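You operate a simulated robot arm through the tools that you are given. There is no shell and no other tool. Be economical: measure what you need, move in short steps, check, and stop when the job is done.

You are at the controls of a simulated two-armed robot. One attempt, no reset.

## Task
Put the orange wheel block in the silver steel drip pan. Then stack the sealant can that says "soft set" from the wooden packing table on top of the sealant can that says "hard set". Then open the yellow-handled drawer, take the short white spacer bar and leave it in the inside of the yellow-handled drawer, then shut the drawer. Then fetch the blue wheel and set it in the clip carton. Then turn the brush gap dial to 6 mm. Then put the cardboard pad on the wooden packing table away on the deck before the large panes. Keep to this order. Set down upright: orange wheel block.

It is judged by the outcome, as a careful person would: the job done as asked, and still so three seconds after it is handed in. It fails if anything else is knocked over, pushed out of place, dropped, spilled or broken.

## Robot
Two 7-joint arms with two-finger grippers on one trunk, on a base that drives. Base frame: it is fixed to the floor where the robot stands at the start and does not move with it; the origin is under the middle of the robot, x ahead of it, y to its left, z up; the surface under the hand at the start is at about z = 0.8. Units: m, degrees, N and s.
The left shoulder is at the start at [0.06, 0.179, 1.119], the right one opposite. With the tool pointing down near the work surface each hand reaches from about 0.2 to 0.66 m from the robot's upright axis, wherever it stands, measured 20 degrees to its own side. Places, roughly: blue wheel (6x5x2 cm) [1.7, 4.3, 0.9]; brush gap dial [7.5, -3.5, 0.9]; cardboard pad (11x6x2 cm) [0.4, -0.8, 0.8]; clip carton [1.75, 5.75, 0.25]; deck before the large panes [4.4, -0.6, 0.3]; inside of the yellow-handled drawer [4.8, 5.9, 0.7]; orange wheel block (6x5x7 cm) [0.5, 0.2, 0.8]; sealant can [0.5, 0, 0.75]; short white spacer bar (11x2x2 cm) [7, 6.3, 0.5]; steel drip pan (22x17x5 cm) [0.5, -0.1, 0.8]; yellow-handled drawer [4.7, 5.9, 0.7]. Payload 1.96 kg a hand.
The TCP of each hand is the grasp point between the finger pads, 0.02 m short of the fingertips. In the tool frame z runs along the fingers and y along their closing line. The gripper opens to 0.072 m. The gripper's body begins 0.038 m behind the TCP.
Orientation is that of the tool frame in the base frame, as a unit quaternion [x, y, z, w]. With the fingers straight down and closing along the base's y, the tool's x points along the base's -x, its y along +y and its z along -z.

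## Interface
- The arms move only by the tool apply_moves. It takes "left_rows", "right_rows" or both (then of equal length, played together; a hand with none holds still); each is one flat list of numbers, 7 for each row, row after row: the finger opening in m, from 0 to 0.072, then the shift along the base's x, y, z in m, then the turn, a rotation vector about the base's x, y, z in degrees. In form: [fingers, x, y, z, rx, ry, rz, fingers, x, y, z, rx, ry, rz, ...]. A call has 1 to 10 rows; each row is the pose to reach, as a shift and turn from the pose commanded when the call began. Rows are played at 5 a second. More than 0.05 m and 8.6 degrees between two rows, or a gripper value outside its range, and nothing of the call is played. A pose out of reach is approached as far as the arm can. The call stops where the force on the tool passes 40 N (or 10 N more than at its start, if that is more) or the arm is blocked; 0.2 s more then pass. The fingers move at their own pace (about 0.153 m/s each) and stop on an object; they squeeze with about 38 N. The grip force told is the motor's: it shows also when the fingers shut on nothing. Time passes only in rows, and 0.2 s behind the last, so rows that repeat a pose let the fingers close. It gives the time, the measured TCP pose, the force on the tool (base axes), the opening and the grip force at its end, in the units of the frame above (readings bear some noise), with the torque about the TCP (base axes, N m) and any sound that the robot's microphone picked up.
- Cameras (640 x 400 px; columns grow to the right, rows downward): "scene" is now at [0.0083, -0.0234, 1.6608]; the picture's right is [-0.35, -0.94, 0.00], its down [-0.76, 0.28, -0.59] and it looks along [0.55, -0.20, -0.81] (base axes); focal length 276 px, centre (320, 200). "left" rides on the left gripper at [0.071, -0.019, -0.082] in its tool frame; the picture's right is [0.26, 0.97, 0.00], its down [-0.67, 0.18, -0.72] and it looks along [-0.69, 0.19, 0.70] (tool axes); focal length 280 px, centre (320, 200). "right" rides on the right gripper at [0.071, 0.019, -0.082] in its tool frame; the picture's right is [-0.26, 0.97, 0.00], its down [-0.67, -0.18, -0.72] and it looks along [-0.69, -0.19, 0.70] (tool axes); focal length 280 px, centre (320, 200). There is no depth. A picture from a camera that has moved, and an enlarged one, comes with that camera's place and axes in the base frame and with its lens.
- get_image(camera): a new picture of that camera. It takes no simulated time.
- slide_trunk(by): slides the trunk up (or, below 0, down) by that many m; the arms and the scene camera ride with it, the base frame stays. It gives what a move gives, with no picture.
- drive_base(legs): drives the robot by 1 to 6 legs, each [ahead, left, turn to the left] in m, m and degrees, along the robot's own axes; the way and the turn of a leg run together, so that a leg with both is an arc; at most 1.5 m and 180 degrees a leg. The arms and the cameras ride along, it lands a little off, and it stops where it bumps. It gives what a move gives.
- aim_head(pan, tilt): turns the head with the scene camera to pan (to the left, within 86 degrees either way) and tilt (down, from -29 to 69), counted from straight ahead of the robot. It gives what a move gives.
- close_up(camera, box): a new picture of the part [left, top, right, bottom] of that camera's present view, enlarged. It takes no simulated time.
- job_done(): hands the job in; it is judged then, once.

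Work in short steps. Places have to be worked out from the pictures, the camera data and where the tool is seen: move nearer, look again, correct. Check each grasp and each placing, and mend what went wrong. You have 196 turns and 176 pictures in all, those below and enlarged ones among them. Open the grippers and draw the arms clear of the work before you hand the job in, unless the task says otherwise; then end with one line.

The tools are called after "Emit:" by a JSON object that holds its "name" and its "arguments". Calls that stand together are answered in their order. apply_moves: Moves the arms, as the interface text tells. Its arguments: {"type":"object","properties":{"left_rows":{"type":"array","items":{"type":"number"}},"right_rows":{"type":"array","items":{"type":"number"}}},"required":[]} The other tools are called the same way: slide_trunk (by) slides the trunk up or down; drive_base (legs) drives the base; aim_head (pan, tilt) turns the head that bears the scene camera; get_image (camera) takes a picture; close_up (camera, box) takes an enlarged picture of a part of a camera's view; job_done () hands the job in.

At the start:

```text
clock: 0.0
left_tcp_pos: [0.3707, 0.1524, 1.1418]
left_orientation: [0.0, 1.0, 0.0, 0.001]
left_wrist_force: [-0.7, -0.4, -0.1]
left_ft_torque: [-0.01, -0.03, -0.05]
left_grip_width: 0.0721
left_gripper_force: 0.0
right_tcp_pos: [0.3604, -0.1782, 1.1496]
right_orientation: [0.001, 1.0, 0.0, 0.001]
right_wrist_force: [0.2, -0.2, -0.6]
right_ft_torque: [-0.01, -0.01, 0.03]
right_grip_width: 0.0724
right_gripper_force: 0.1
trunk travel left (down, up): [-0.764, 0.226]
robot x, y, heading: [0.0006, -0.0004, 0.1]
head pan, tilt: [-20.2, 53.8]
```

scene: 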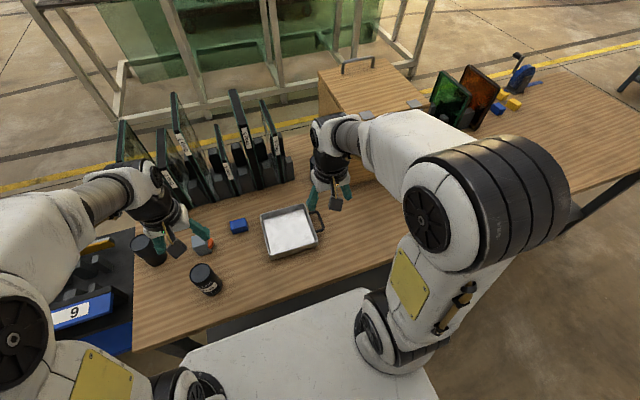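
right: 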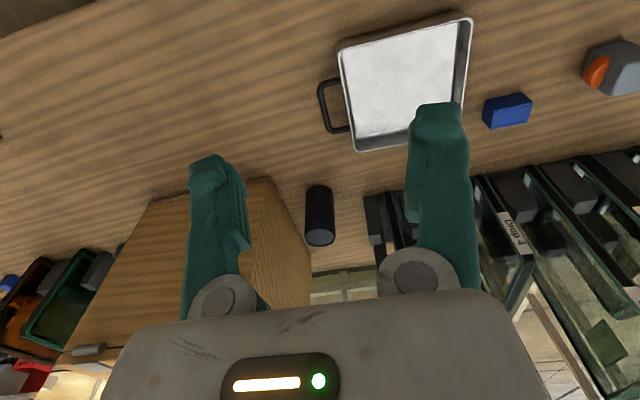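
left: 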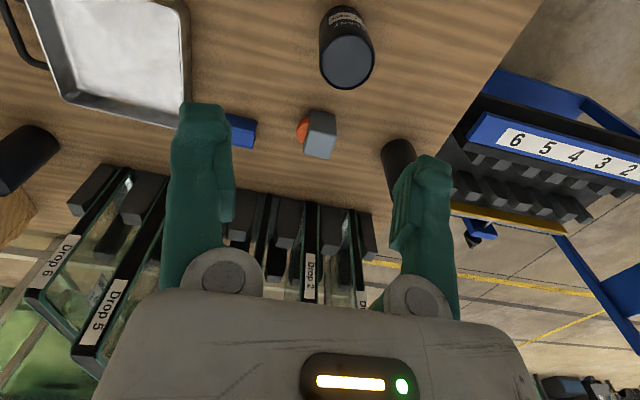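

I see three dark cans, the block with the orange wheel, the pan and a blue block. I take close-ups to read the labels and locate these things.

Emit:
{"name": "close_up", "arguments": {"camera": "scene", "box": [120, 190, 340, 328]}}

Emit:
{"name": "close_up", "arguments": {"camera": "left", "box": [240, 0, 480, 150]}}

Emit:
{"name": "close_up", "arguments": {"camera": "right", "box": [240, 120, 400, 220]}}

```text
2.90 times, centred on (230, 259) of scene
camera zoom: at [0.0083, -0.0234, 1.6608], right [-0.35, -0.94, 0.0], down [-0.76, 0.28, -0.59], along [0.55, -0.2, -0.81], focal length 800 px, centre (581, 29)
```

zoom: 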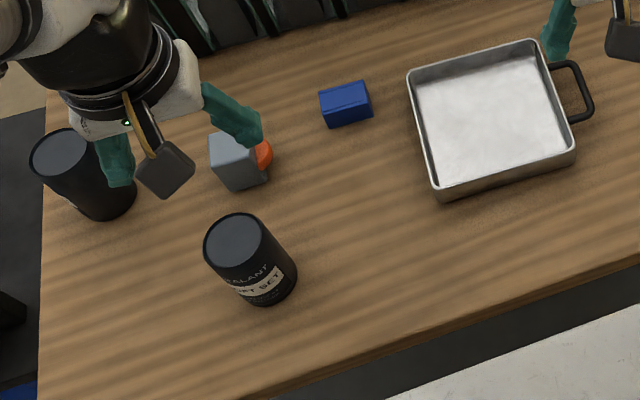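

```text
2.67 times, centred on (360, 75) of left
camera zoom: at [0.3002, 0.1337, 1.2233], right [-0.26, 0.97, 0.0], down [0.67, 0.18, 0.72], along [0.69, 0.19, -0.7], focal length 748 px, centre (213, 533)
```

zoom: 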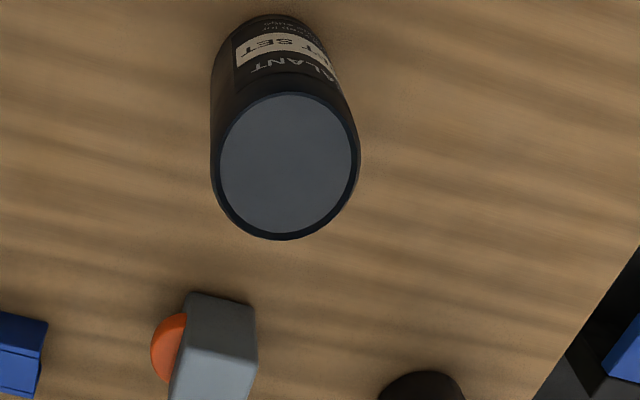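

```text
4.00 times, centred on (320, 170) of right
camera zoom: at [0.2888, -0.1581, 1.2299], right [0.26, 0.97, 0.0], down [0.67, -0.18, 0.72], along [0.69, -0.19, -0.7], focal length 1122 px, centre (320, 320)
```

zoom: 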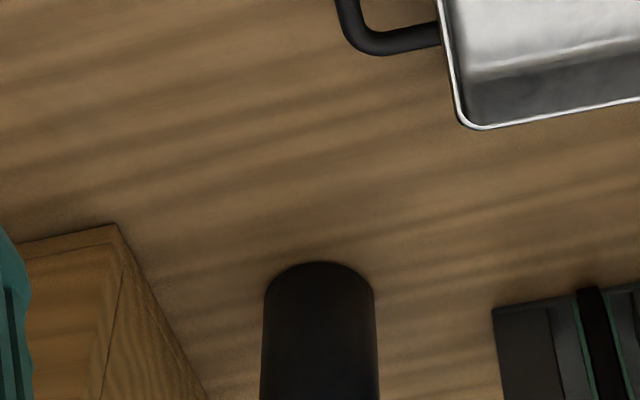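

Nearest can reads "…FT SET" (top near [0.40, 0.20, 0.90]). I lift the left hand out of the way to read the other cans and view the block.

Emit:
{"name": "apply_moves", "arguments": {"left_rows": [0.072, 0.03, -0.03, 0, 0, 0, 0, 0.072, 0.06, -0.06, 0, 0, 0, 0, 0.072, 0.06, -0.1, 0, 0, 0, 0], "right_rows": [0.072, -0.04, -0.02, 0, 0, 0, 0, 0.072, -0.08, -0.05, 0, 0, 0, 0, 0.072, -0.1, -0.08, 0, 0, 0, 0]}}

Emit:
{"name": "get_image", "arguments": {"camera": "scene"}}

Emit:
{"name": "get_image", "arguments": {"camera": "left"}}

```text
clock: 0.8
left_tcp_pos: [0.4238, 0.0875, 1.1345]
left_orientation: [0.0, 1.0, -0.002, 0.001]
left_wrist_force: [-0.4, 0.1, 0.4]
left_ft_torque: [-0.02, 0.02, -0.01]
left_grip_width: 0.0718
left_gripper_force: 0.1
left hand out of reach, approached as far as the arm can: row 2, 3
right_tcp_pos: [0.2653, -0.2599, 1.137]
right_orientation: [0.0, 1.0, 0.0, -0.001]
right_wrist_force: [0.9, -0.7, -0.2]
right_ft_torque: [-0.02, -0.03, 0.0]
right_grip_width: 0.0719
right_gripper_force: 0.1
right hand out of reach, approached as far as the arm can: row 2, 3
trunk travel left (down, up): [-0.764, 0.226]
robot x, y, heading: [0.001, 0.0046, 0.1]
head pan, tilt: [-20.2, 53.8]
```

```text
169 pictures are left
camera scene: at [0.0085, -0.0233, 1.6608], right [-0.35, -0.94, 0.0], down [-0.76, 0.28, -0.59], along [0.55, -0.2, -0.81], focal length 276 px, centre (320, 200)
```

scene: 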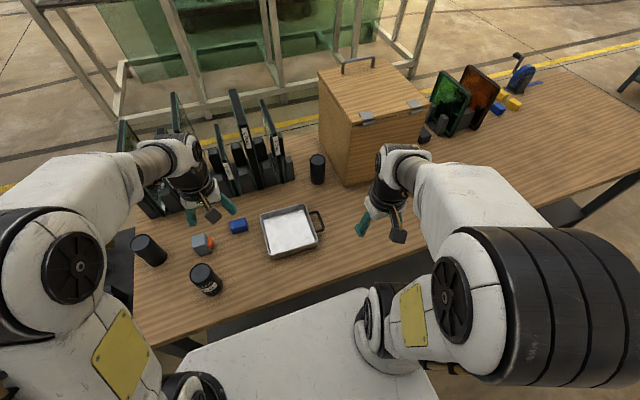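

```text
168 pictures are left
camera left: at [0.3517, 0.0679, 1.2165], right [-0.26, 0.96, 0.0], down [0.67, 0.18, 0.72], along [0.69, 0.19, -0.7], focal length 280 px, centre (320, 200)
```

left: 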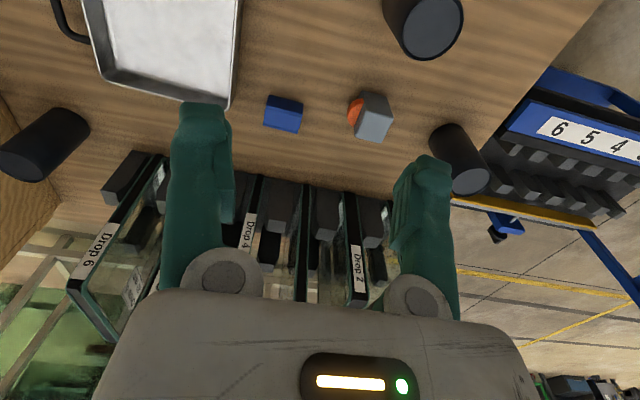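

Emit:
{"name": "close_up", "arguments": {"camera": "scene", "box": [110, 210, 230, 285]}}

Emit:
{"name": "close_up", "arguments": {"camera": "scene", "box": [270, 130, 350, 200]}}

```text
5.33 times, centred on (170, 248) of scene
camera zoom: at [0.0085, -0.0233, 1.6608], right [-0.35, -0.94, 0.0], down [-0.76, 0.28, -0.59], along [0.55, -0.2, -0.81], focal length 1473 px, centre (1120, -53)
```

zoom: 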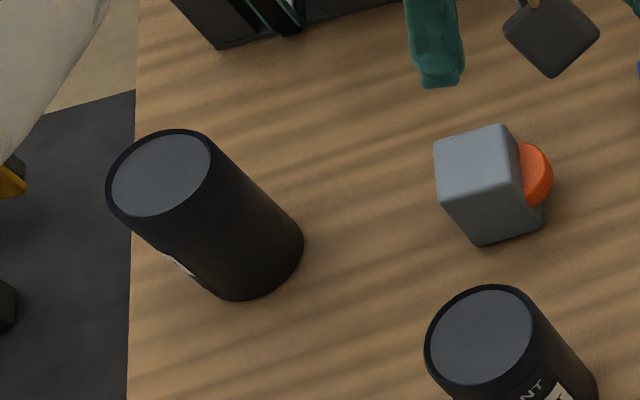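

```text
5.71 times, centred on (310, 165) of scene
camera zoom: at [0.0085, -0.0233, 1.6608], right [-0.35, -0.94, 0.0], down [-0.76, 0.28, -0.59], along [0.55, -0.2, -0.81], focal length 1578 px, centre (377, 400)
```

zoom: 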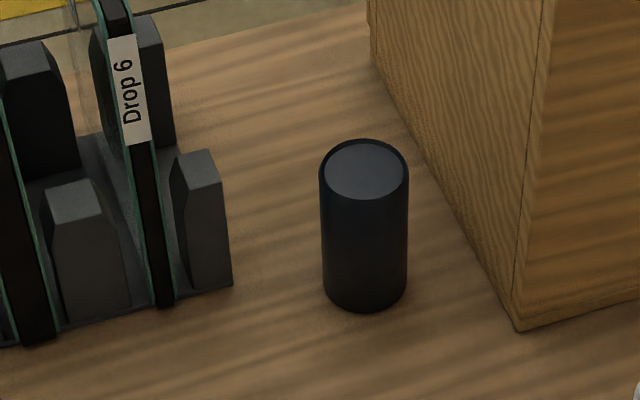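

The block's grey body is about 5 cm along x, with the wheel on its −y side. I turn the left hand −90° so that the fingers close along x, and bring it towards the block.

Emit:
{"name": "apply_moves", "arguments": {"left_rows": [0.072, 0.01, 0.02, -0.02, 0, 0, -8.5, 0.072, 0.02, 0.04, -0.04, 0, 0, -17, 0.072, 0.03, 0.06, -0.05, 0, 0, -25.5, 0.072, 0.04, 0.08, -0.06, 0, 0, -34, 0.072, 0.05, 0.1, -0.08, 0, 0, -42.5, 0.072, 0.06, 0.11, -0.1, 0, 0, -51, 0.072, 0.07, 0.12, -0.1, 0, 0, -59.5, 0.072, 0.08, 0.13, -0.1, 0, 0, -68, 0.072, 0.1, 0.14, -0.1, 0, 0, -76.5, 0.072, 0.11, 0.15, -0.1, 0, 0, -85]}}

Emit:
{"name": "get_image", "arguments": {"camera": "left"}}

Emit:
{"name": "get_image", "arguments": {"camera": "scene"}}

```text
clock: 3.0
left_tcp_pos: [0.5341, 0.2378, 1.0372]
left_orientation: [0.677, 0.736, 0.0, 0.0]
left_wrist_force: [0.1, 0.4, -0.7]
left_ft_torque: [0.03, 0.03, 0.01]
left_grip_width: 0.0721
left_gripper_force: 0.0
right_tcp_pos: [0.2666, -0.2581, 1.1365]
right_orientation: [0.0, 1.0, 0.0, 0.0]
right_wrist_force: [-0.9, -0.4, 0.2]
right_ft_torque: [0.0, 0.0, 0.03]
right_grip_width: 0.0722
right_gripper_force: 0.1
trunk travel left (down, up): [-0.764, 0.226]
robot x, y, heading: [-0.0014, -0.0022, -0.1]
head pan, tilt: [-20.2, 53.8]
```

```text
165 pictures are left
camera left: at [0.5084, 0.3069, 1.1178], right [0.94, 0.34, 0.0], down [0.24, -0.66, 0.72], along [0.25, -0.67, -0.7], focal length 280 px, centre (320, 200)
```

left: 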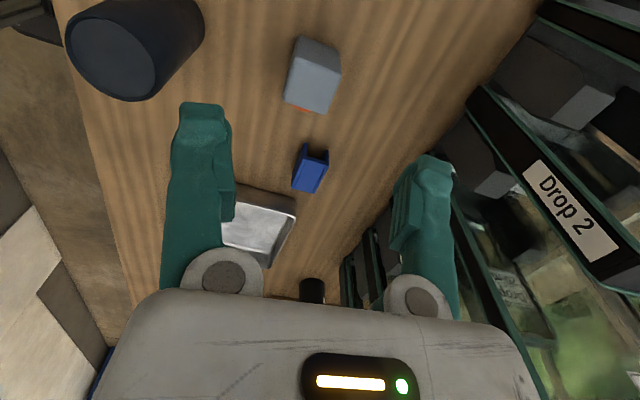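

```text
164 pictures are left
camera scene: at [0.0084, -0.0228, 1.6608], right [-0.35, -0.94, 0.0], down [-0.76, 0.28, -0.59], along [0.55, -0.2, -0.81], focal length 276 px, centre (320, 200)
```

scene: 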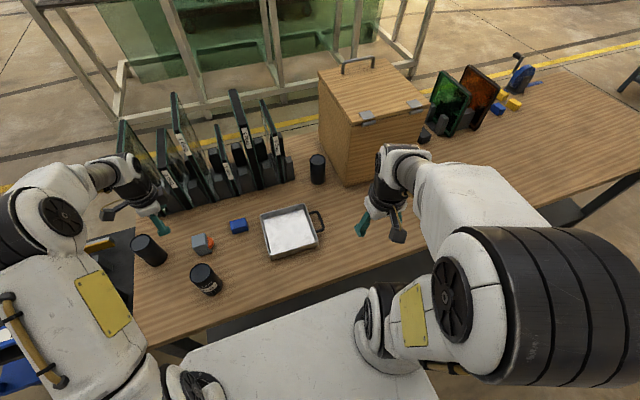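

Emit:
{"name": "close_up", "arguments": {"camera": "left", "box": [240, 20, 400, 120]}}

```text
4.00 times, centred on (320, 70) of left
camera zoom: at [0.5084, 0.3069, 1.1178], right [0.94, 0.34, 0.0], down [0.24, -0.66, 0.72], along [0.25, -0.67, -0.7], focal length 1122 px, centre (320, 720)
```

zoom: 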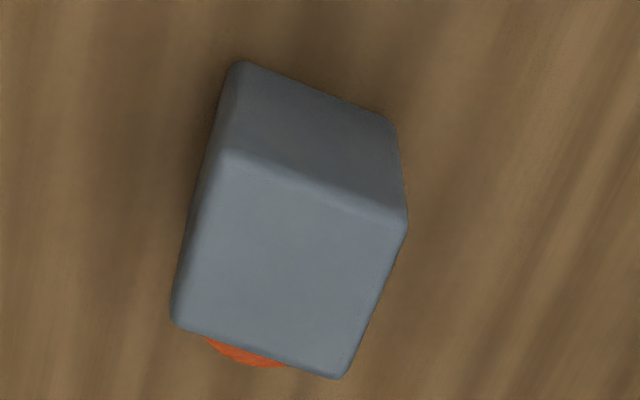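

Block's top face is centred near [0.543, 0.194], square to the axes. I finish the turn, move over it and descend.

Emit:
{"name": "apply_moves", "arguments": {"left_rows": [0.072, 0.009, -0.044, 0, 0, 0, -4.8, 0.072, 0.009, -0.044, -0.045, 0, 0, -4.8, 0.072, 0.009, -0.044, -0.09, 0, 0, -4.8, 0.072, 0.009, -0.044, -0.13, 0, 0, -4.8, 0.072, 0.009, -0.044, -0.13, 0, 0, -4.8]}}

Emit:
{"name": "get_image", "arguments": {"camera": "left"}}

Emit:
{"name": "get_image", "arguments": {"camera": "scene"}}

```text
clock: 4.2
left_tcp_pos: [0.5411, 0.1944, 0.9055]
left_orientation: [0.706, 0.708, 0.001, 0.001]
left_wrist_force: [-1.0, 0.6, -0.2]
left_ft_torque: [-0.03, -0.03, 0.01]
left_grip_width: 0.0721
left_gripper_force: 0.0
right_tcp_pos: [0.2657, -0.2579, 1.1374]
right_orientation: [0.0, 1.0, 0.0, 0.0]
right_wrist_force: [0.7, -0.4, 1.1]
right_ft_torque: [0.0, 0.01, -0.01]
right_grip_width: 0.0724
right_gripper_force: 0.0
trunk travel left (down, up): [-0.764, 0.226]
robot x, y, heading: [0.0037, -0.0026, -0.1]
head pan, tilt: [-20.2, 53.8]
```

```text
162 pictures are left
camera left: at [0.5225, 0.2655, 0.9874], right [0.96, 0.27, 0.0], down [0.19, -0.67, 0.72], along [0.19, -0.69, -0.7], focal length 280 px, centre (320, 200)
```

left: 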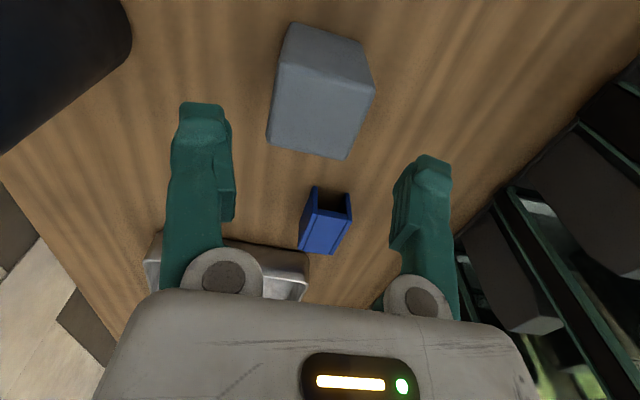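

```text
161 pictures are left
camera scene: at [0.0078, -0.0229, 1.6608], right [-0.35, -0.94, 0.0], down [-0.76, 0.28, -0.59], along [0.55, -0.2, -0.81], focal length 276 px, centre (320, 200)
```

scene: 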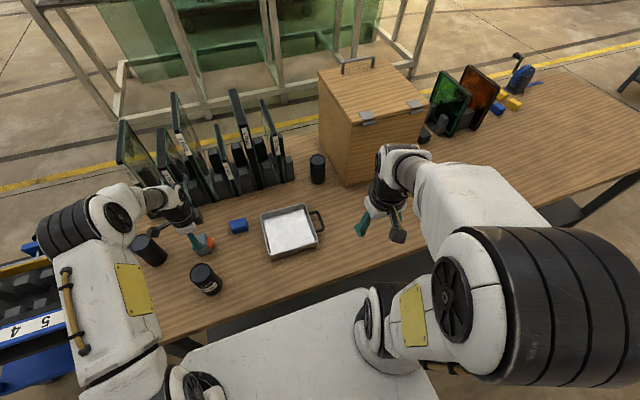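

The block is centred between the fingers. I descend to about z 0.835 and close.

Emit:
{"name": "apply_moves", "arguments": {"left_rows": [0.072, 0, 0, -0.035, 0, 0, 0, 0.072, 0, 0, -0.07, 0, 0, 0, 0.072, 0, 0, -0.07, 0, 0, 0, 0.03, 0, 0, -0.07, 0, 0, 0, 0.03, 0, 0, -0.07, 0, 0, 0]}}

Emit:
{"name": "get_image", "arguments": {"camera": "left"}}

```text
clock: 5.4
left_tcp_pos: [0.5421, 0.1933, 0.8347]
left_orientation: [0.706, 0.708, -0.001, 0.0]
left_wrist_force: [0.0, 0.5, 0.0]
left_ft_torque: [0.02, -0.01, 0.0]
left_grip_width: 0.0476
left_gripper_force: 37.8
right_tcp_pos: [0.266, -0.2607, 1.1365]
right_orientation: [0.0, 1.0, 0.0, 0.0]
right_wrist_force: [-0.3, -0.4, 0.2]
right_ft_torque: [-0.03, 0.01, 0.02]
right_grip_width: 0.072
right_gripper_force: 0.1
trunk travel left (down, up): [-0.764, 0.226]
robot x, y, heading: [-0.0014, 0.0009, -0.5]
head pan, tilt: [-20.2, 53.8]
```

```text
160 pictures are left
camera left: at [0.5224, 0.2643, 0.9169], right [0.96, 0.27, 0.0], down [0.19, -0.67, 0.72], along [0.19, -0.69, -0.7], focal length 280 px, centre (320, 200)
```

left: 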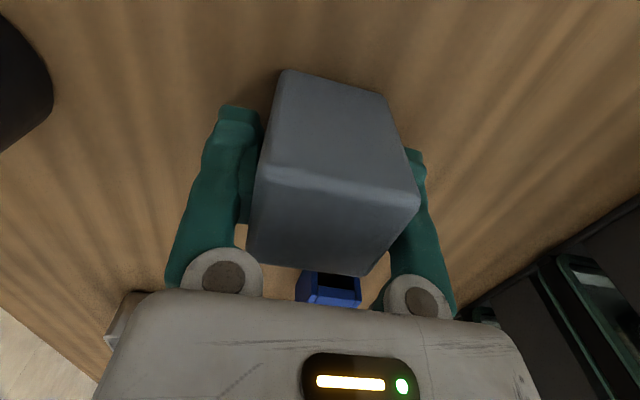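

Gripped at 4.7 cm. I lift and carry it over the pan (centre about [0.503, -0.084]).

Emit:
{"name": "apply_moves", "arguments": {"left_rows": [0.03, 0, 0, 0.05, 0, 0, 0, 0.03, 0, 0, 0.1, 0, 0, 0, 0.03, -0.01, -0.045, 0.12, 0, 0, 0, 0.03, -0.02, -0.09, 0.12, 0, 0, 0, 0.03, -0.03, -0.135, 0.12, 0, 0, 0, 0.03, -0.035, -0.18, 0.12, 0, 0, 0, 0.03, -0.038, -0.225, 0.12, 0, 0, 0, 0.03, -0.038, -0.265, 0.12, 0, 0, 0, 0.03, -0.038, -0.265, 0.12, 0, 0, 0]}}

Emit:
{"name": "get_image", "arguments": {"camera": "scene"}}

Emit:
{"name": "get_image", "arguments": {"camera": "left"}}

```text
refused: row 3 steps farther than a row can; nothing moved
```

```text
159 pictures are left
camera scene: at [0.0084, -0.0233, 1.6608], right [-0.35, -0.94, 0.0], down [-0.76, 0.28, -0.59], along [0.55, -0.2, -0.81], focal length 276 px, centre (320, 200)
```

scene: 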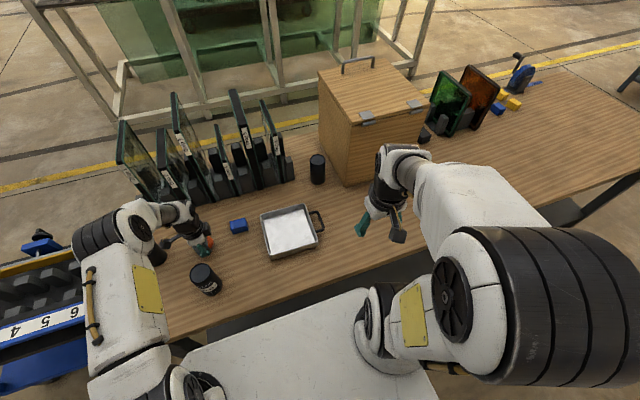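

```text
158 pictures are left
camera left: at [0.5224, 0.2643, 0.9169], right [0.96, 0.27, 0.0], down [0.19, -0.67, 0.72], along [0.19, -0.69, -0.7], focal length 280 px, centre (320, 200)
```

left: 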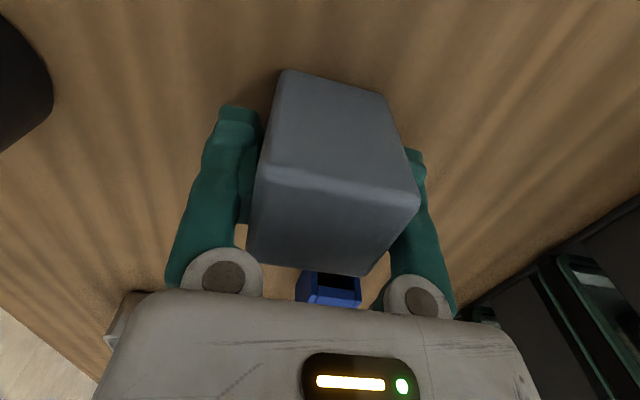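

A row was slightly too long (combined step limit 0.05). I reissue it with smaller steps.

Emit:
{"name": "apply_moves", "arguments": {"left_rows": [0.03, 0, 0, 0.04, 0, 0, 0, 0.03, 0, 0, 0.085, 0, 0, 0, 0.03, -0.01, -0.03, 0.12, 0, 0, 0, 0.03, -0.015, -0.075, 0.12, 0, 0, 0, 0.03, -0.02, -0.12, 0.12, 0, 0, 0, 0.03, -0.025, -0.165, 0.12, 0, 0, 0, 0.03, -0.03, -0.21, 0.12, 0, 0, 0, 0.03, -0.038, -0.255, 0.12, 0, 0, 0, 0.03, -0.038, -0.265, 0.12, 0, 0, 0]}}

Emit:
{"name": "get_image", "arguments": {"camera": "scene"}}

Emit:
{"name": "get_image", "arguments": {"camera": "left"}}

```text
clock: 7.4
left_tcp_pos: [0.5044, -0.0728, 0.9548]
left_orientation: [0.705, 0.71, -0.001, 0.0]
left_wrist_force: [-0.5, 0.4, 0.3]
left_ft_torque: [0.01, 0.01, 0.02]
left_grip_width: 0.0477
left_gripper_force: 38.3
right_tcp_pos: [0.2669, -0.2595, 1.1373]
right_orientation: [0.0, 1.0, 0.0, -0.001]
right_wrist_force: [0.4, 0.0, -0.1]
right_ft_torque: [0.0, -0.01, 0.0]
right_grip_width: 0.072
right_gripper_force: 0.1
trunk travel left (down, up): [-0.764, 0.226]
robot x, y, heading: [-0.0011, -0.0004, 0.3]
head pan, tilt: [-20.2, 53.8]
```

```text
157 pictures are left
camera scene: at [0.0087, -0.023, 1.6608], right [-0.35, -0.94, 0.0], down [-0.76, 0.28, -0.59], along [0.55, -0.2, -0.81], focal length 276 px, centre (320, 200)
```

scene: 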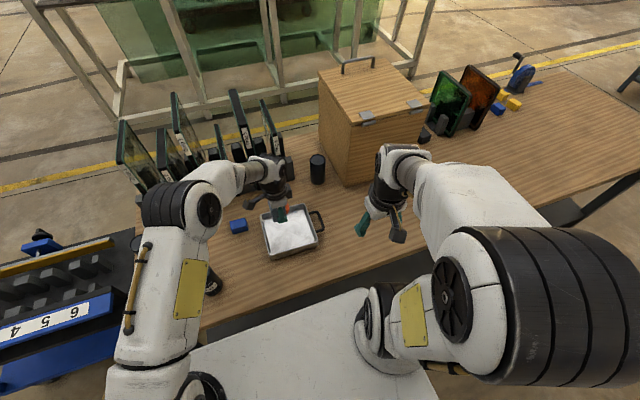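

```text
156 pictures are left
camera left: at [0.4851, -0.0014, 1.0365], right [0.96, 0.27, 0.0], down [0.19, -0.67, 0.72], along [0.19, -0.69, -0.7], focal length 280 px, centre (320, 200)
```

left: 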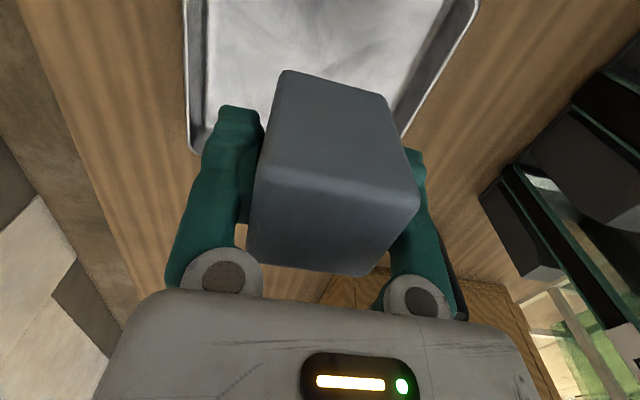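

It hangs over the pan. I lower it until the floor of the pan is nearly felt (pan floor slightly above table height).

Emit:
{"name": "apply_moves", "arguments": {"left_rows": [0.03, 0, -0.004, -0.04, 0, 0, 0, 0.03, 0, -0.004, -0.08, 0, 0, 0, 0.03, 0, -0.004, -0.1, 0, 0, 0, 0.03, 0, -0.004, -0.112, 0, 0, 0, 0.03, 0, -0.004, -0.112, 0, 0, 0]}}

Emit:
{"name": "get_image", "arguments": {"camera": "left"}}

```text
clock: 8.6
left_tcp_pos: [0.5048, -0.0744, 0.8431]
left_orientation: [0.706, 0.709, 0.0, -0.001]
left_wrist_force: [0.6, -0.1, -1.4]
left_ft_torque: [-0.04, -0.03, 0.03]
left_grip_width: 0.0475
left_gripper_force: 37.2
right_tcp_pos: [0.2652, -0.2598, 1.1367]
right_orientation: [0.0, 1.0, 0.001, 0.0]
right_wrist_force: [-1.1, -0.3, 0.5]
right_ft_torque: [0.01, 0.02, 0.02]
right_grip_width: 0.072
right_gripper_force: 0.0
trunk travel left (down, up): [-0.764, 0.226]
robot x, y, heading: [0.0016, 0.0017, 0.0]
head pan, tilt: [-20.2, 53.8]
```

```text
155 pictures are left
camera left: at [0.485, -0.0031, 0.9246], right [0.96, 0.27, 0.0], down [0.19, -0.67, 0.72], along [0.19, -0.69, -0.7], focal length 280 px, centre (320, 200)
```

left: 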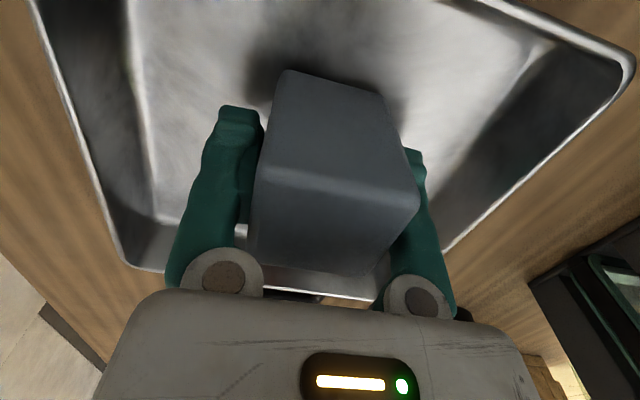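

Still a few mm above the floor. I lower in tiny steps until force is felt, then open and retreat.

Emit:
{"name": "apply_moves", "arguments": {"left_rows": [0.03, 0, 0, -0.002, 0, 0, 0, 0.03, 0, 0, -0.004, 0, 0, 0, 0.03, 0, 0, -0.006, 0, 0, 0]}}

```text
clock: 9.4
left_tcp_pos: [0.5057, -0.0742, 0.8395]
left_orientation: [0.706, 0.708, 0.0, 0.002]
left_wrist_force: [-0.8, 3.2, 15.7]
left_ft_torque: [0.3, 0.11, 0.02]
left_grip_width: 0.0474
left_gripper_force: 37.8
right_tcp_pos: [0.2649, -0.259, 1.1379]
right_orientation: [-0.001, 1.0, 0.0, 0.001]
right_wrist_force: [-0.6, -0.8, -1.1]
right_ft_torque: [-0.03, -0.02, -0.03]
right_grip_width: 0.0719
right_gripper_force: 0.1
trunk travel left (down, up): [-0.764, 0.226]
robot x, y, heading: [0.0013, 0.0008, 0.1]
head pan, tilt: [-20.2, 53.8]
```

Contact (15.7 N up). Opening and rising.

Emit:
{"name": "apply_moves", "arguments": {"left_rows": [0.03, 0, 0, 0.002, 0, 0, 0, 0.072, 0, 0, 0.002, 0, 0, 0, 0.072, 0, 0, 0.002, 0, 0, 0, 0.072, 0, 0, 0.04, 0, 0, 0, 0.072, 0, 0, 0.085, 0, 0, 0, 0.072, 0, 0, 0.13, 0, 0, 0, 0.072, 0, 0.045, 0.15, 0, 0, 0, 0.072, 0, 0.09, 0.16, 0, 0, 0, 0.072, 0, 0.13, 0.16, 0, 0, 0]}}

Emit:
{"name": "get_image", "arguments": {"camera": "scene"}}

Emit:
{"name": "get_image", "arguments": {"camera": "left"}}

```text
clock: 11.4
left_tcp_pos: [0.5035, 0.0572, 0.9974]
left_orientation: [0.706, 0.708, 0.0, 0.001]
left_wrist_force: [0.3, -0.1, -0.6]
left_ft_torque: [0.01, -0.01, 0.01]
left_grip_width: 0.0719
left_gripper_force: 0.0
right_tcp_pos: [0.2646, -0.2594, 1.1385]
right_orientation: [0.0, 1.0, 0.0, 0.0]
right_wrist_force: [-0.4, -0.2, 0.0]
right_ft_torque: [-0.03, 0.01, -0.01]
right_grip_width: 0.072
right_gripper_force: 0.0
trunk travel left (down, up): [-0.764, 0.226]
robot x, y, heading: [-0.0046, 0.0021, -0.1]
head pan, tilt: [-20.2, 53.8]
```

```text
154 pictures are left
camera scene: at [0.0084, -0.0221, 1.6608], right [-0.35, -0.94, 0.0], down [-0.76, 0.28, -0.59], along [0.55, -0.2, -0.81], focal length 276 px, centre (320, 200)
```

scene: 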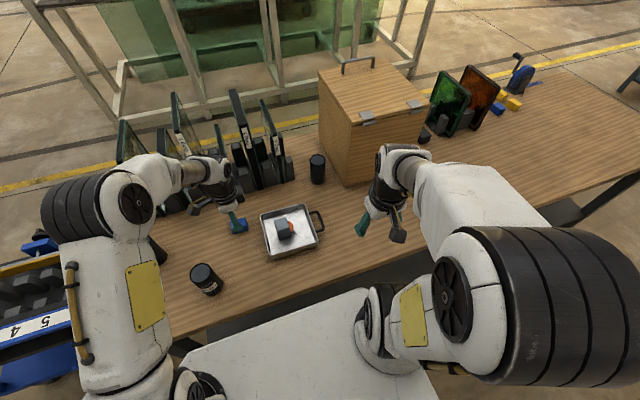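

```text
153 pictures are left
camera left: at [0.4845, 0.1285, 1.0799], right [0.96, 0.26, 0.0], down [0.19, -0.67, 0.72], along [0.19, -0.69, -0.7], focal length 280 px, centre (320, 200)
```

left: 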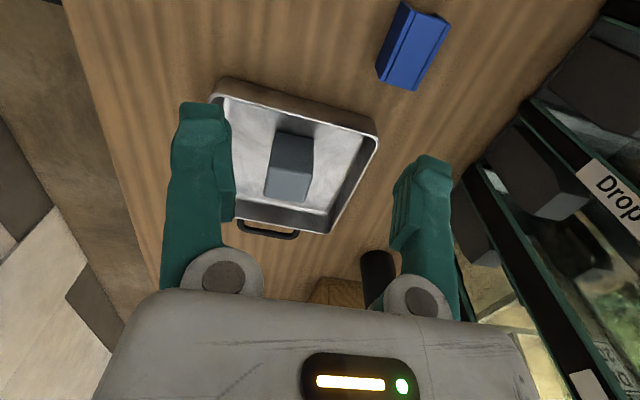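

Orange block stands upright in the pan. Now I look at the left can's label by taking the left hand's camera to its left side.

Emit:
{"name": "apply_moves", "arguments": {"left_rows": [0.072, -0.02, 0.045, 0.02, 0, 0, 0, 0.072, -0.04, 0.09, 0.03, 0, 0, 0, 0.072, -0.06, 0.135, 0.03, 0, 0, 0, 0.072, -0.07, 0.18, 0.03, 0, 0, 0, 0.072, -0.08, 0.225, 0.03, 0, 0, 0, 0.072, -0.08, 0.27, 0.03, 0, 0, 0, 0.072, -0.08, 0.315, 0.03, 0, 0, 0, 0.072, -0.08, 0.36, 0.03, 0, 0, 0, 0.072, -0.08, 0.4, 0.03, 0, 0, 0, 0.072, -0.08, 0.43, 0.03, 0, 0, 0]}}

Emit:
{"name": "get_image", "arguments": {"camera": "left"}}

```text
refused: row 1 steps farther than a row can; nothing moved
```

```text
152 pictures are left
camera left: at [0.4845, 0.1285, 1.0799], right [0.96, 0.26, 0.0], down [0.19, -0.67, 0.72], along [0.19, -0.69, -0.7], focal length 280 px, centre (320, 200)
```

left: 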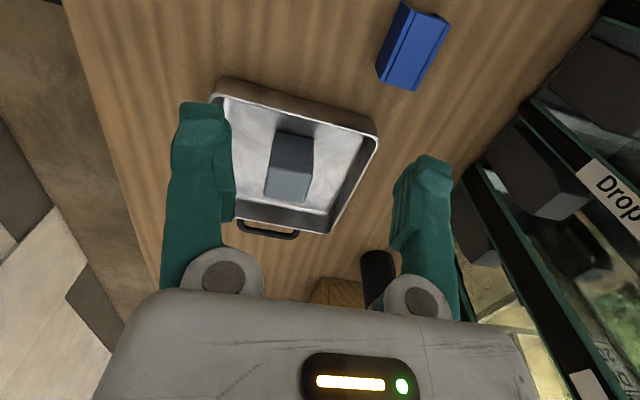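

The step norm was slightly over 5 cm; smaller steps now.

Emit:
{"name": "apply_moves", "arguments": {"left_rows": [0.072, -0.015, 0.04, 0.02, 0, 0, 0, 0.072, -0.03, 0.085, 0.03, 0, 0, 0, 0.072, -0.045, 0.13, 0.03, 0, 0, 0, 0.072, -0.06, 0.175, 0.03, 0, 0, 0, 0.072, -0.07, 0.22, 0.03, 0, 0, 0, 0.072, -0.08, 0.265, 0.03, 0, 0, 0, 0.072, -0.08, 0.31, 0.03, 0, 0, 0, 0.072, -0.08, 0.355, 0.03, 0, 0, 0, 0.072, -0.08, 0.4, 0.03, 0, 0, 0, 0.072, -0.08, 0.43, 0.03, 0, 0, 0]}}

Emit:
{"name": "get_image", "arguments": {"camera": "left"}}

```text
clock: 13.6
left_tcp_pos: [0.4241, 0.4858, 1.0289]
left_orientation: [0.706, 0.708, 0.0, 0.0]
left_wrist_force: [-0.8, 0.9, 0.4]
left_ft_torque: [-0.01, -0.03, -0.02]
left_grip_width: 0.0716
left_gripper_force: 0.1
right_tcp_pos: [0.2651, -0.2588, 1.1377]
right_orientation: [0.0, 1.0, 0.001, -0.001]
right_wrist_force: [0.1, -0.1, -1.0]
right_ft_torque: [0.01, 0.01, 0.02]
right_grip_width: 0.0723
right_gripper_force: 0.1
trunk travel left (down, up): [-0.764, 0.226]
robot x, y, heading: [-0.0022, -0.0004, -0.1]
head pan, tilt: [-20.2, 53.8]
```

```text
151 pictures are left
camera left: at [0.4048, 0.5567, 1.1108], right [0.96, 0.27, 0.0], down [0.19, -0.67, 0.72], along [0.19, -0.69, -0.7], focal length 280 px, centre (320, 200)
```

left: 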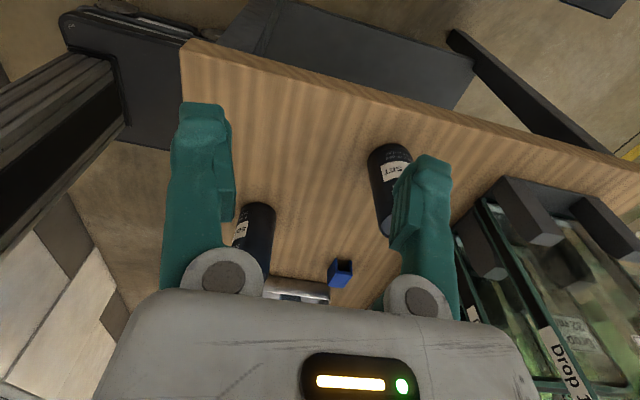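

Label partly visible; enlarge it.

Emit:
{"name": "close_up", "arguments": {"camera": "left", "box": [350, 130, 430, 180]}}

```text
8.00 times, centred on (390, 155) of left
camera zoom: at [0.4048, 0.5567, 1.1108], right [0.96, 0.27, 0.0], down [0.19, -0.67, 0.72], along [0.19, -0.69, -0.7], focal length 2243 px, centre (-240, 560)
```

zoom: 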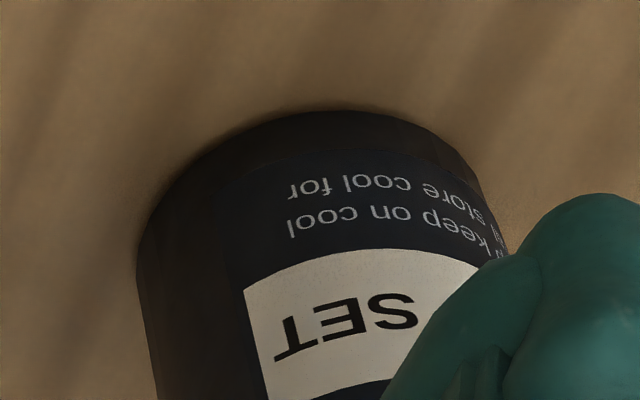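

Emit:
{"name": "apply_moves", "arguments": {"left_rows": [0.072, 0.045, 0, 0, 0, 0, 0, 0.072, 0.08, -0.02, 0, 0, 0, 0]}}

Emit:
{"name": "close_up", "arguments": {"camera": "left", "box": [240, 100, 440, 225]}}

```text
clock: 14.2
left_tcp_pos: [0.4572, 0.4856, 1.0291]
left_orientation: [0.706, 0.709, 0.0, 0.0]
left_wrist_force: [0.0, -0.2, 0.3]
left_ft_torque: [0.0, -0.03, -0.03]
left_grip_width: 0.072
left_gripper_force: 0.0
left hand out of reach, approached as far as the arm can: row 1, 2
right_tcp_pos: [0.2645, -0.2592, 1.137]
right_orientation: [0.0, 1.0, 0.001, 0.0]
right_wrist_force: [-0.1, -0.1, 0.4]
right_ft_torque: [-0.01, 0.02, 0.0]
right_grip_width: 0.0719
right_gripper_force: 0.1
trunk travel left (down, up): [-0.764, 0.226]
robot x, y, heading: [0.0029, 0.0001, -0.1]
head pan, tilt: [-20.2, 53.8]
```

```text
3.20 times, centred on (340, 162) of left
camera zoom: at [0.4374, 0.5569, 1.1111], right [0.96, 0.27, 0.0], down [0.18, -0.67, 0.72], along [0.19, -0.69, -0.7], focal length 897 px, centre (256, 320)
```

zoom: 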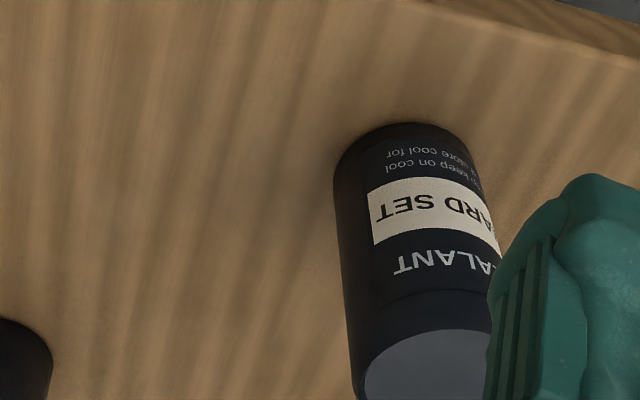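

The left can reads "HARD SET" — that's the stack target, near [0.57, 0.364]. It's near the reach limit, so I sidestep the base 0.12 m left first.

Emit:
{"name": "drive_base", "arguments": {"legs": [[0, 0.12, 0]]}}

Emit:
{"name": "get_image", "arguments": {"camera": "scene"}}

```text
clock: 15.4
left_tcp_pos: [0.4577, 0.6066, 1.0288]
left_orientation: [0.706, 0.708, 0.001, 0.0]
left_wrist_force: [-0.1, -0.7, 1.3]
left_ft_torque: [0.01, -0.01, -0.03]
left_grip_width: 0.072
left_gripper_force: 0.0
right_tcp_pos: [0.2656, -0.1387, 1.138]
right_orientation: [0.0, 1.0, 0.001, 0.0]
right_wrist_force: [-0.1, -0.2, 0.4]
right_ft_torque: [-0.01, -0.01, 0.03]
right_grip_width: 0.0716
right_gripper_force: 0.0
trunk travel left (down, up): [-0.764, 0.226]
robot x, y, heading: [0.0007, 0.1219, -0.1]
head pan, tilt: [-20.2, 53.8]
```

```text
148 pictures are left
camera scene: at [0.0081, 0.0973, 1.6608], right [-0.35, -0.94, 0.0], down [-0.76, 0.28, -0.59], along [0.55, -0.2, -0.81], focal length 276 px, centre (320, 200)
```

scene: 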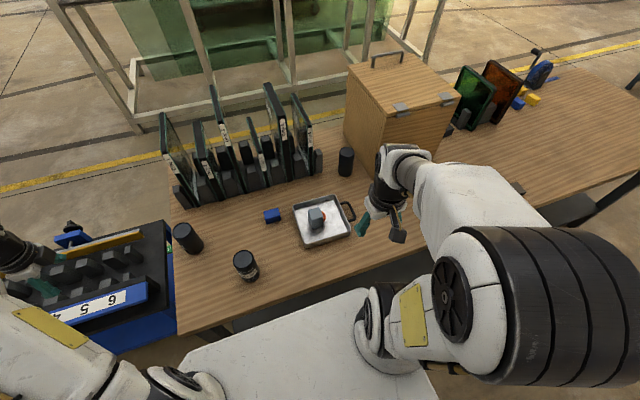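

Moved. Now bring the left hand above the soft-set can at about [0.403, 0.197].

Emit:
{"name": "apply_moves", "arguments": {"left_rows": [0.072, -0.005, -0.045, 0, 0, 0, 0, 0.072, -0.01, -0.09, 0, 0, 0, 0, 0.072, -0.015, -0.135, 0, 0, 0, 0, 0.072, -0.02, -0.18, 0, 0, 0, 0, 0.072, -0.03, -0.225, 0, 0, 0, 0, 0.072, -0.04, -0.27, 0, 0, 0, 0, 0.072, -0.05, -0.315, 0, 0, 0, 0, 0.072, -0.055, -0.36, 0, 0, 0, 0, 0.072, -0.055, -0.4, 0, 0, 0, 0, 0.072, -0.055, -0.4, -0.01, 0, 0, 0]}}

Emit:
{"name": "get_image", "arguments": {"camera": "left"}}

Emit:
{"name": "close_up", "arguments": {"camera": "scene", "box": [150, 200, 310, 300]}}

```text
clock: 17.6
left_tcp_pos: [0.4003, 0.2063, 1.0184]
left_orientation: [0.706, 0.708, 0.0, -0.001]
left_wrist_force: [-0.7, -0.4, -0.1]
left_ft_torque: [0.01, -0.02, 0.01]
left_grip_width: 0.0722
left_gripper_force: 0.1
right_tcp_pos: [0.2667, -0.1377, 1.1364]
right_orientation: [-0.001, 1.0, 0.0, -0.001]
right_wrist_force: [-0.4, -0.1, 0.2]
right_ft_torque: [-0.05, 0.0, 0.0]
right_grip_width: 0.0719
right_gripper_force: 0.0
trunk travel left (down, up): [-0.764, 0.226]
robot x, y, heading: [0.0021, 0.1233, -0.0]
head pan, tilt: [-20.2, 53.8]
```

```text
147 pictures are left
camera left: at [0.3809, 0.2782, 1.1005], right [0.96, 0.27, 0.0], down [0.19, -0.67, 0.72], along [0.19, -0.69, -0.7], focal length 280 px, centre (320, 200)
```

left: 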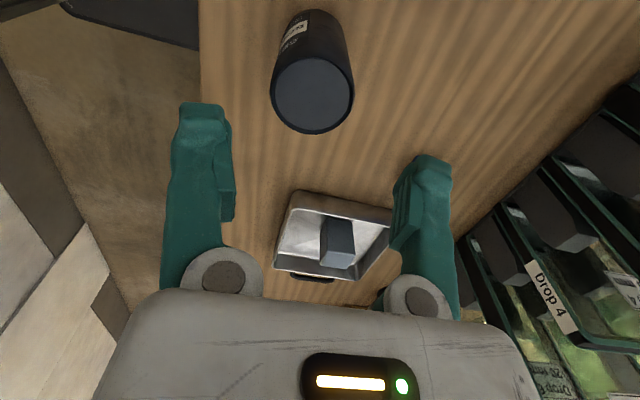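

```text
4.00 times, centred on (230, 250) of scene
camera zoom: at [0.0085, 0.0991, 1.6608], right [-0.35, -0.94, 0.0], down [-0.76, 0.28, -0.59], along [0.55, -0.2, -0.81], focal length 1105 px, centre (680, 0)
```

zoom: 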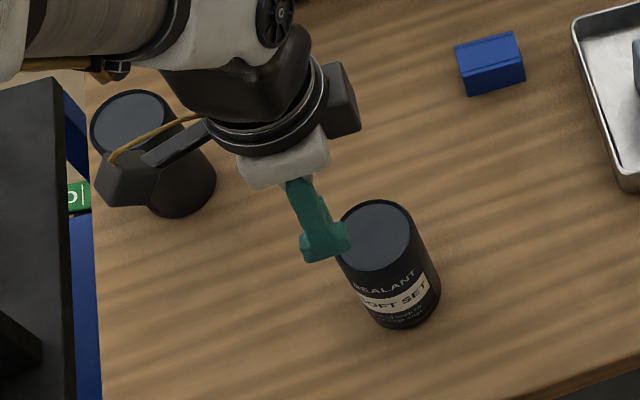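

Can top centre ≈[0.401, 0.190]. I shift −0.016 in y and go down halfway to check.

Emit:
{"name": "apply_moves", "arguments": {"left_rows": [0.072, 0.001, -0.016, -0.03, 0, 0, 0, 0.072, 0.001, -0.016, -0.07, 0, 0, 0, 0.072, 0.001, -0.016, -0.07, 0, 0, 0]}}

Emit:
{"name": "get_image", "arguments": {"camera": "left"}}

```text
clock: 18.4
left_tcp_pos: [0.4027, 0.1906, 0.9466]
left_orientation: [0.706, 0.708, 0.002, 0.001]
left_wrist_force: [-0.7, 0.4, -0.2]
left_ft_torque: [0.0, -0.01, 0.04]
left_grip_width: 0.0717
left_gripper_force: 0.1
right_tcp_pos: [0.2655, -0.1374, 1.1368]
right_orientation: [0.0, 1.0, 0.002, 0.0]
right_wrist_force: [0.5, 0.1, 0.4]
right_ft_torque: [-0.01, -0.01, -0.03]
right_grip_width: 0.0721
right_gripper_force: 0.0
trunk travel left (down, up): [-0.764, 0.226]
robot x, y, heading: [-0.0018, 0.1203, 0.0]
head pan, tilt: [-20.2, 53.8]
```

```text
145 pictures are left
camera left: at [0.3824, 0.2625, 1.0301], right [0.96, 0.27, 0.0], down [0.18, -0.67, 0.72], along [0.19, -0.69, -0.7], focal length 280 px, centre (320, 200)
```

left: 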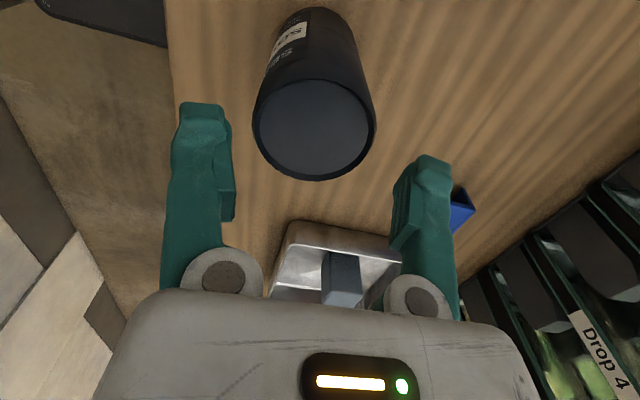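

Top appears at z≈0.912, centre ≈[0.399, 0.193]. Descend to TCP z ≈0.89 and close.

Emit:
{"name": "apply_moves", "arguments": {"left_rows": [0.072, -0.003, 0.002, -0.03, 0, 0, 0, 0.072, -0.003, 0.002, -0.055, 0, 0, 0, 0.072, -0.003, 0.002, -0.055, 0, 0, 0]}}

Emit:
{"name": "get_image", "arguments": {"camera": "left"}}

```text
clock: 19.1
left_tcp_pos: [0.4, 0.1935, 0.8999]
left_orientation: [0.705, 0.709, 0.003, 0.001]
left_wrist_force: [-8.0, 2.0, 27.3]
left_ft_torque: [-0.16, 0.03, 0.1]
left_grip_width: 0.0719
left_gripper_force: 0.5
right_tcp_pos: [0.263, -0.1385, 1.1385]
right_orientation: [0.001, 1.0, 0.0, 0.0]
right_wrist_force: [0.1, 0.6, 0.0]
right_ft_torque: [-0.01, 0.01, 0.01]
right_grip_width: 0.072
right_gripper_force: 0.0
trunk travel left (down, up): [-0.764, 0.226]
robot x, y, heading: [-0.0038, 0.1209, -0.2]
head pan, tilt: [-20.2, 53.8]
stopped in row 3 (left hand): the force on the tool passed its limit at 90 N (the readings are from after the stop); the commanded pose is now the measured one
```

```text
144 pictures are left
camera left: at [0.3806, 0.2642, 0.9821], right [0.96, 0.27, 0.01], down [0.18, -0.67, 0.72], along [0.2, -0.69, -0.7], focal length 280 px, centre (320, 200)
```

left: 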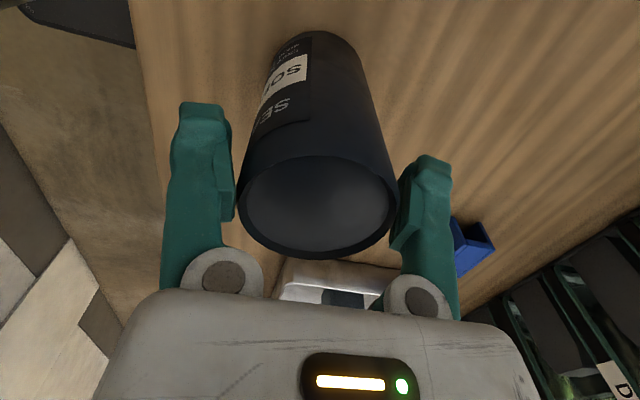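

The push-down was central with no visible tilt; the can sits centred between the fingers. I rise 8 mm to relieve it and look at the state from the scene camera.

Emit:
{"name": "apply_moves", "arguments": {"left_rows": [0.072, 0, 0, 0.008, 0, 0, 0, 0.072, 0, 0, 0.008, 0, 0, 0]}}

Emit:
{"name": "close_up", "arguments": {"camera": "scene", "box": [170, 200, 330, 300]}}

Emit:
{"name": "get_image", "arguments": {"camera": "left"}}

```text
clock: 19.7
left_tcp_pos: [0.4033, 0.1927, 0.9071]
left_orientation: [0.706, 0.708, 0.002, 0.002]
left_wrist_force: [-2.5, -0.9, 1.7]
left_ft_torque: [0.0, 0.02, 0.03]
left_grip_width: 0.0721
left_gripper_force: 0.1
right_tcp_pos: [0.265, -0.1385, 1.1368]
right_orientation: [0.0, 1.0, 0.0, 0.0]
right_wrist_force: [0.7, 0.1, -0.1]
right_ft_torque: [-0.02, -0.02, 0.0]
right_grip_width: 0.0718
right_gripper_force: 0.0
trunk travel left (down, up): [-0.764, 0.226]
robot x, y, heading: [-0.0013, 0.1245, -0.1]
head pan, tilt: [-20.2, 53.8]
```

```text
4.00 times, centred on (250, 250) of scene
camera zoom: at [0.0076, 0.0983, 1.6608], right [-0.35, -0.94, 0.0], down [-0.76, 0.28, -0.59], along [0.55, -0.2, -0.81], focal length 1105 px, centre (600, 0)
```

zoom: 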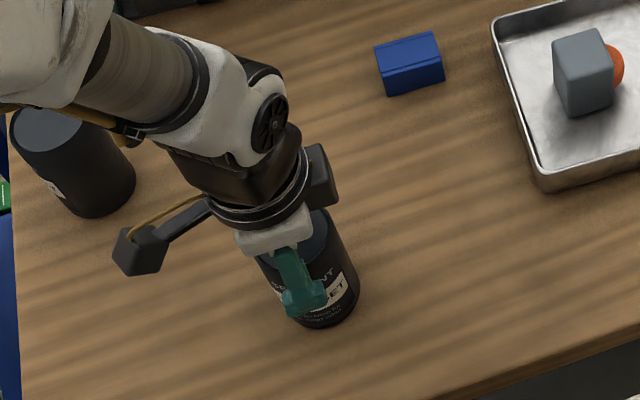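

```text
142 pictures are left
camera left: at [0.3822, 0.2641, 0.9881], right [0.96, 0.27, 0.0], down [0.18, -0.67, 0.72], along [0.19, -0.69, -0.7], focal length 280 px, centre (320, 200)
```

left: 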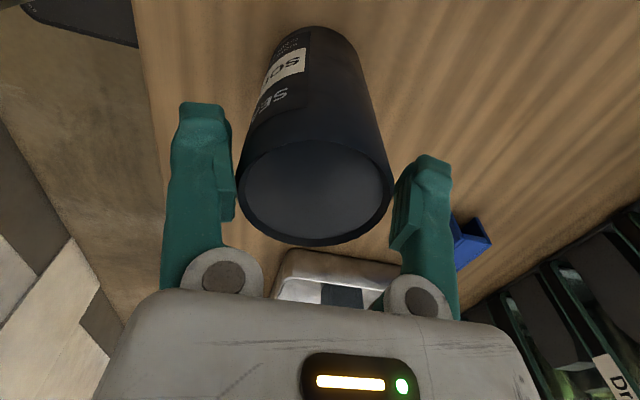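

The fingers straddle the can with no load. I close here.

Emit:
{"name": "apply_moves", "arguments": {"left_rows": [0.04, 0, 0, 0, 0, 0, 0, 0.04, 0, 0, 0, 0, 0, 0, 0.04, 0, 0, 0, 0, 0, 0]}}

Emit:
{"name": "get_image", "arguments": {"camera": "left"}}

```text
clock: 20.5
left_tcp_pos: [0.4027, 0.1924, 0.9062]
left_orientation: [0.707, 0.708, 0.002, 0.002]
left_wrist_force: [-0.8, 0.7, 4.7]
left_ft_torque: [0.02, -0.17, 0.03]
left_grip_width: 0.0658
left_gripper_force: 38.4
right_tcp_pos: [0.2658, -0.1383, 1.1365]
right_orientation: [0.0, 1.0, 0.001, 0.0]
right_wrist_force: [-0.5, -0.4, -0.6]
right_ft_torque: [0.02, -0.02, -0.01]
right_grip_width: 0.0722
right_gripper_force: 0.0
trunk travel left (down, up): [-0.764, 0.226]
robot x, y, heading: [0.0005, 0.1228, -0.1]
head pan, tilt: [-20.2, 53.8]
```

```text
141 pictures are left
camera left: at [0.3824, 0.2642, 0.9881], right [0.96, 0.27, 0.0], down [0.18, -0.67, 0.72], along [0.19, -0.69, -0.7], focal length 280 px, centre (320, 200)
```

left: 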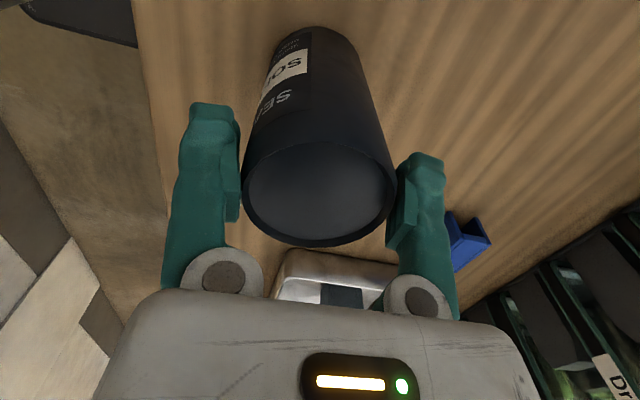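

Diameter is 6.6 cm, so the can is nearer the camera than supposed: top z≈0.90, centre y≈0.182. I open, shift −1 cm in y, go lower to z 0.882 and close again.

Emit:
{"name": "apply_moves", "arguments": {"left_rows": [0.072, 0, 0, 0, 0, 0, 0, 0.072, 0, 0, 0, 0, 0, 0, 0.072, 0, -0.005, 0, 0, 0, 0, 0.072, 0, -0.01, 0, 0, 0, 0, 0.072, 0, -0.01, -0.008, 0, 0, 0, 0.072, 0, -0.01, -0.016, 0, 0, 0, 0.072, 0, -0.01, -0.024, 0, 0, 0, 0.072, 0, -0.01, -0.024, 0, 0, 0]}}

Emit:
{"name": "get_image", "arguments": {"camera": "left"}}

```text
clock: 21.8
left_tcp_pos: [0.4023, 0.183, 0.9005]
left_orientation: [0.706, 0.708, 0.004, 0.004]
left_wrist_force: [-10.1, 0.7, 34.5]
left_ft_torque: [0.19, 0.12, 0.14]
left_grip_width: 0.0723
left_gripper_force: 0.2
right_tcp_pos: [0.2633, -0.1395, 1.1388]
right_orientation: [0.0, 1.0, -0.001, 0.0]
right_wrist_force: [0.7, 0.8, 0.1]
right_ft_torque: [-0.01, 0.0, 0.01]
right_grip_width: 0.072
right_gripper_force: 0.1
trunk travel left (down, up): [-0.764, 0.226]
robot x, y, heading: [0.0006, 0.1199, -0.1]
head pan, tilt: [-20.2, 53.8]
stopped in row 6 (left hand): the force on the tool passed its limit at 50 N (the readings are from after the stop); the commanded pose is now the measured one
```

```text
140 pictures are left
camera left: at [0.3816, 0.254, 0.9815], right [0.96, 0.27, 0.01], down [0.18, -0.67, 0.72], along [0.2, -0.69, -0.7], focal length 280 px, centre (320, 200)
```

left: 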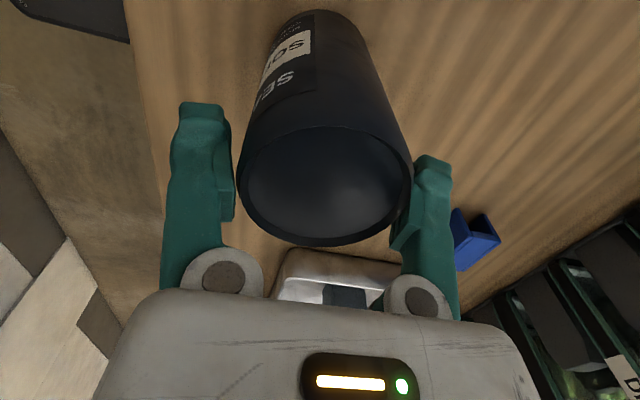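

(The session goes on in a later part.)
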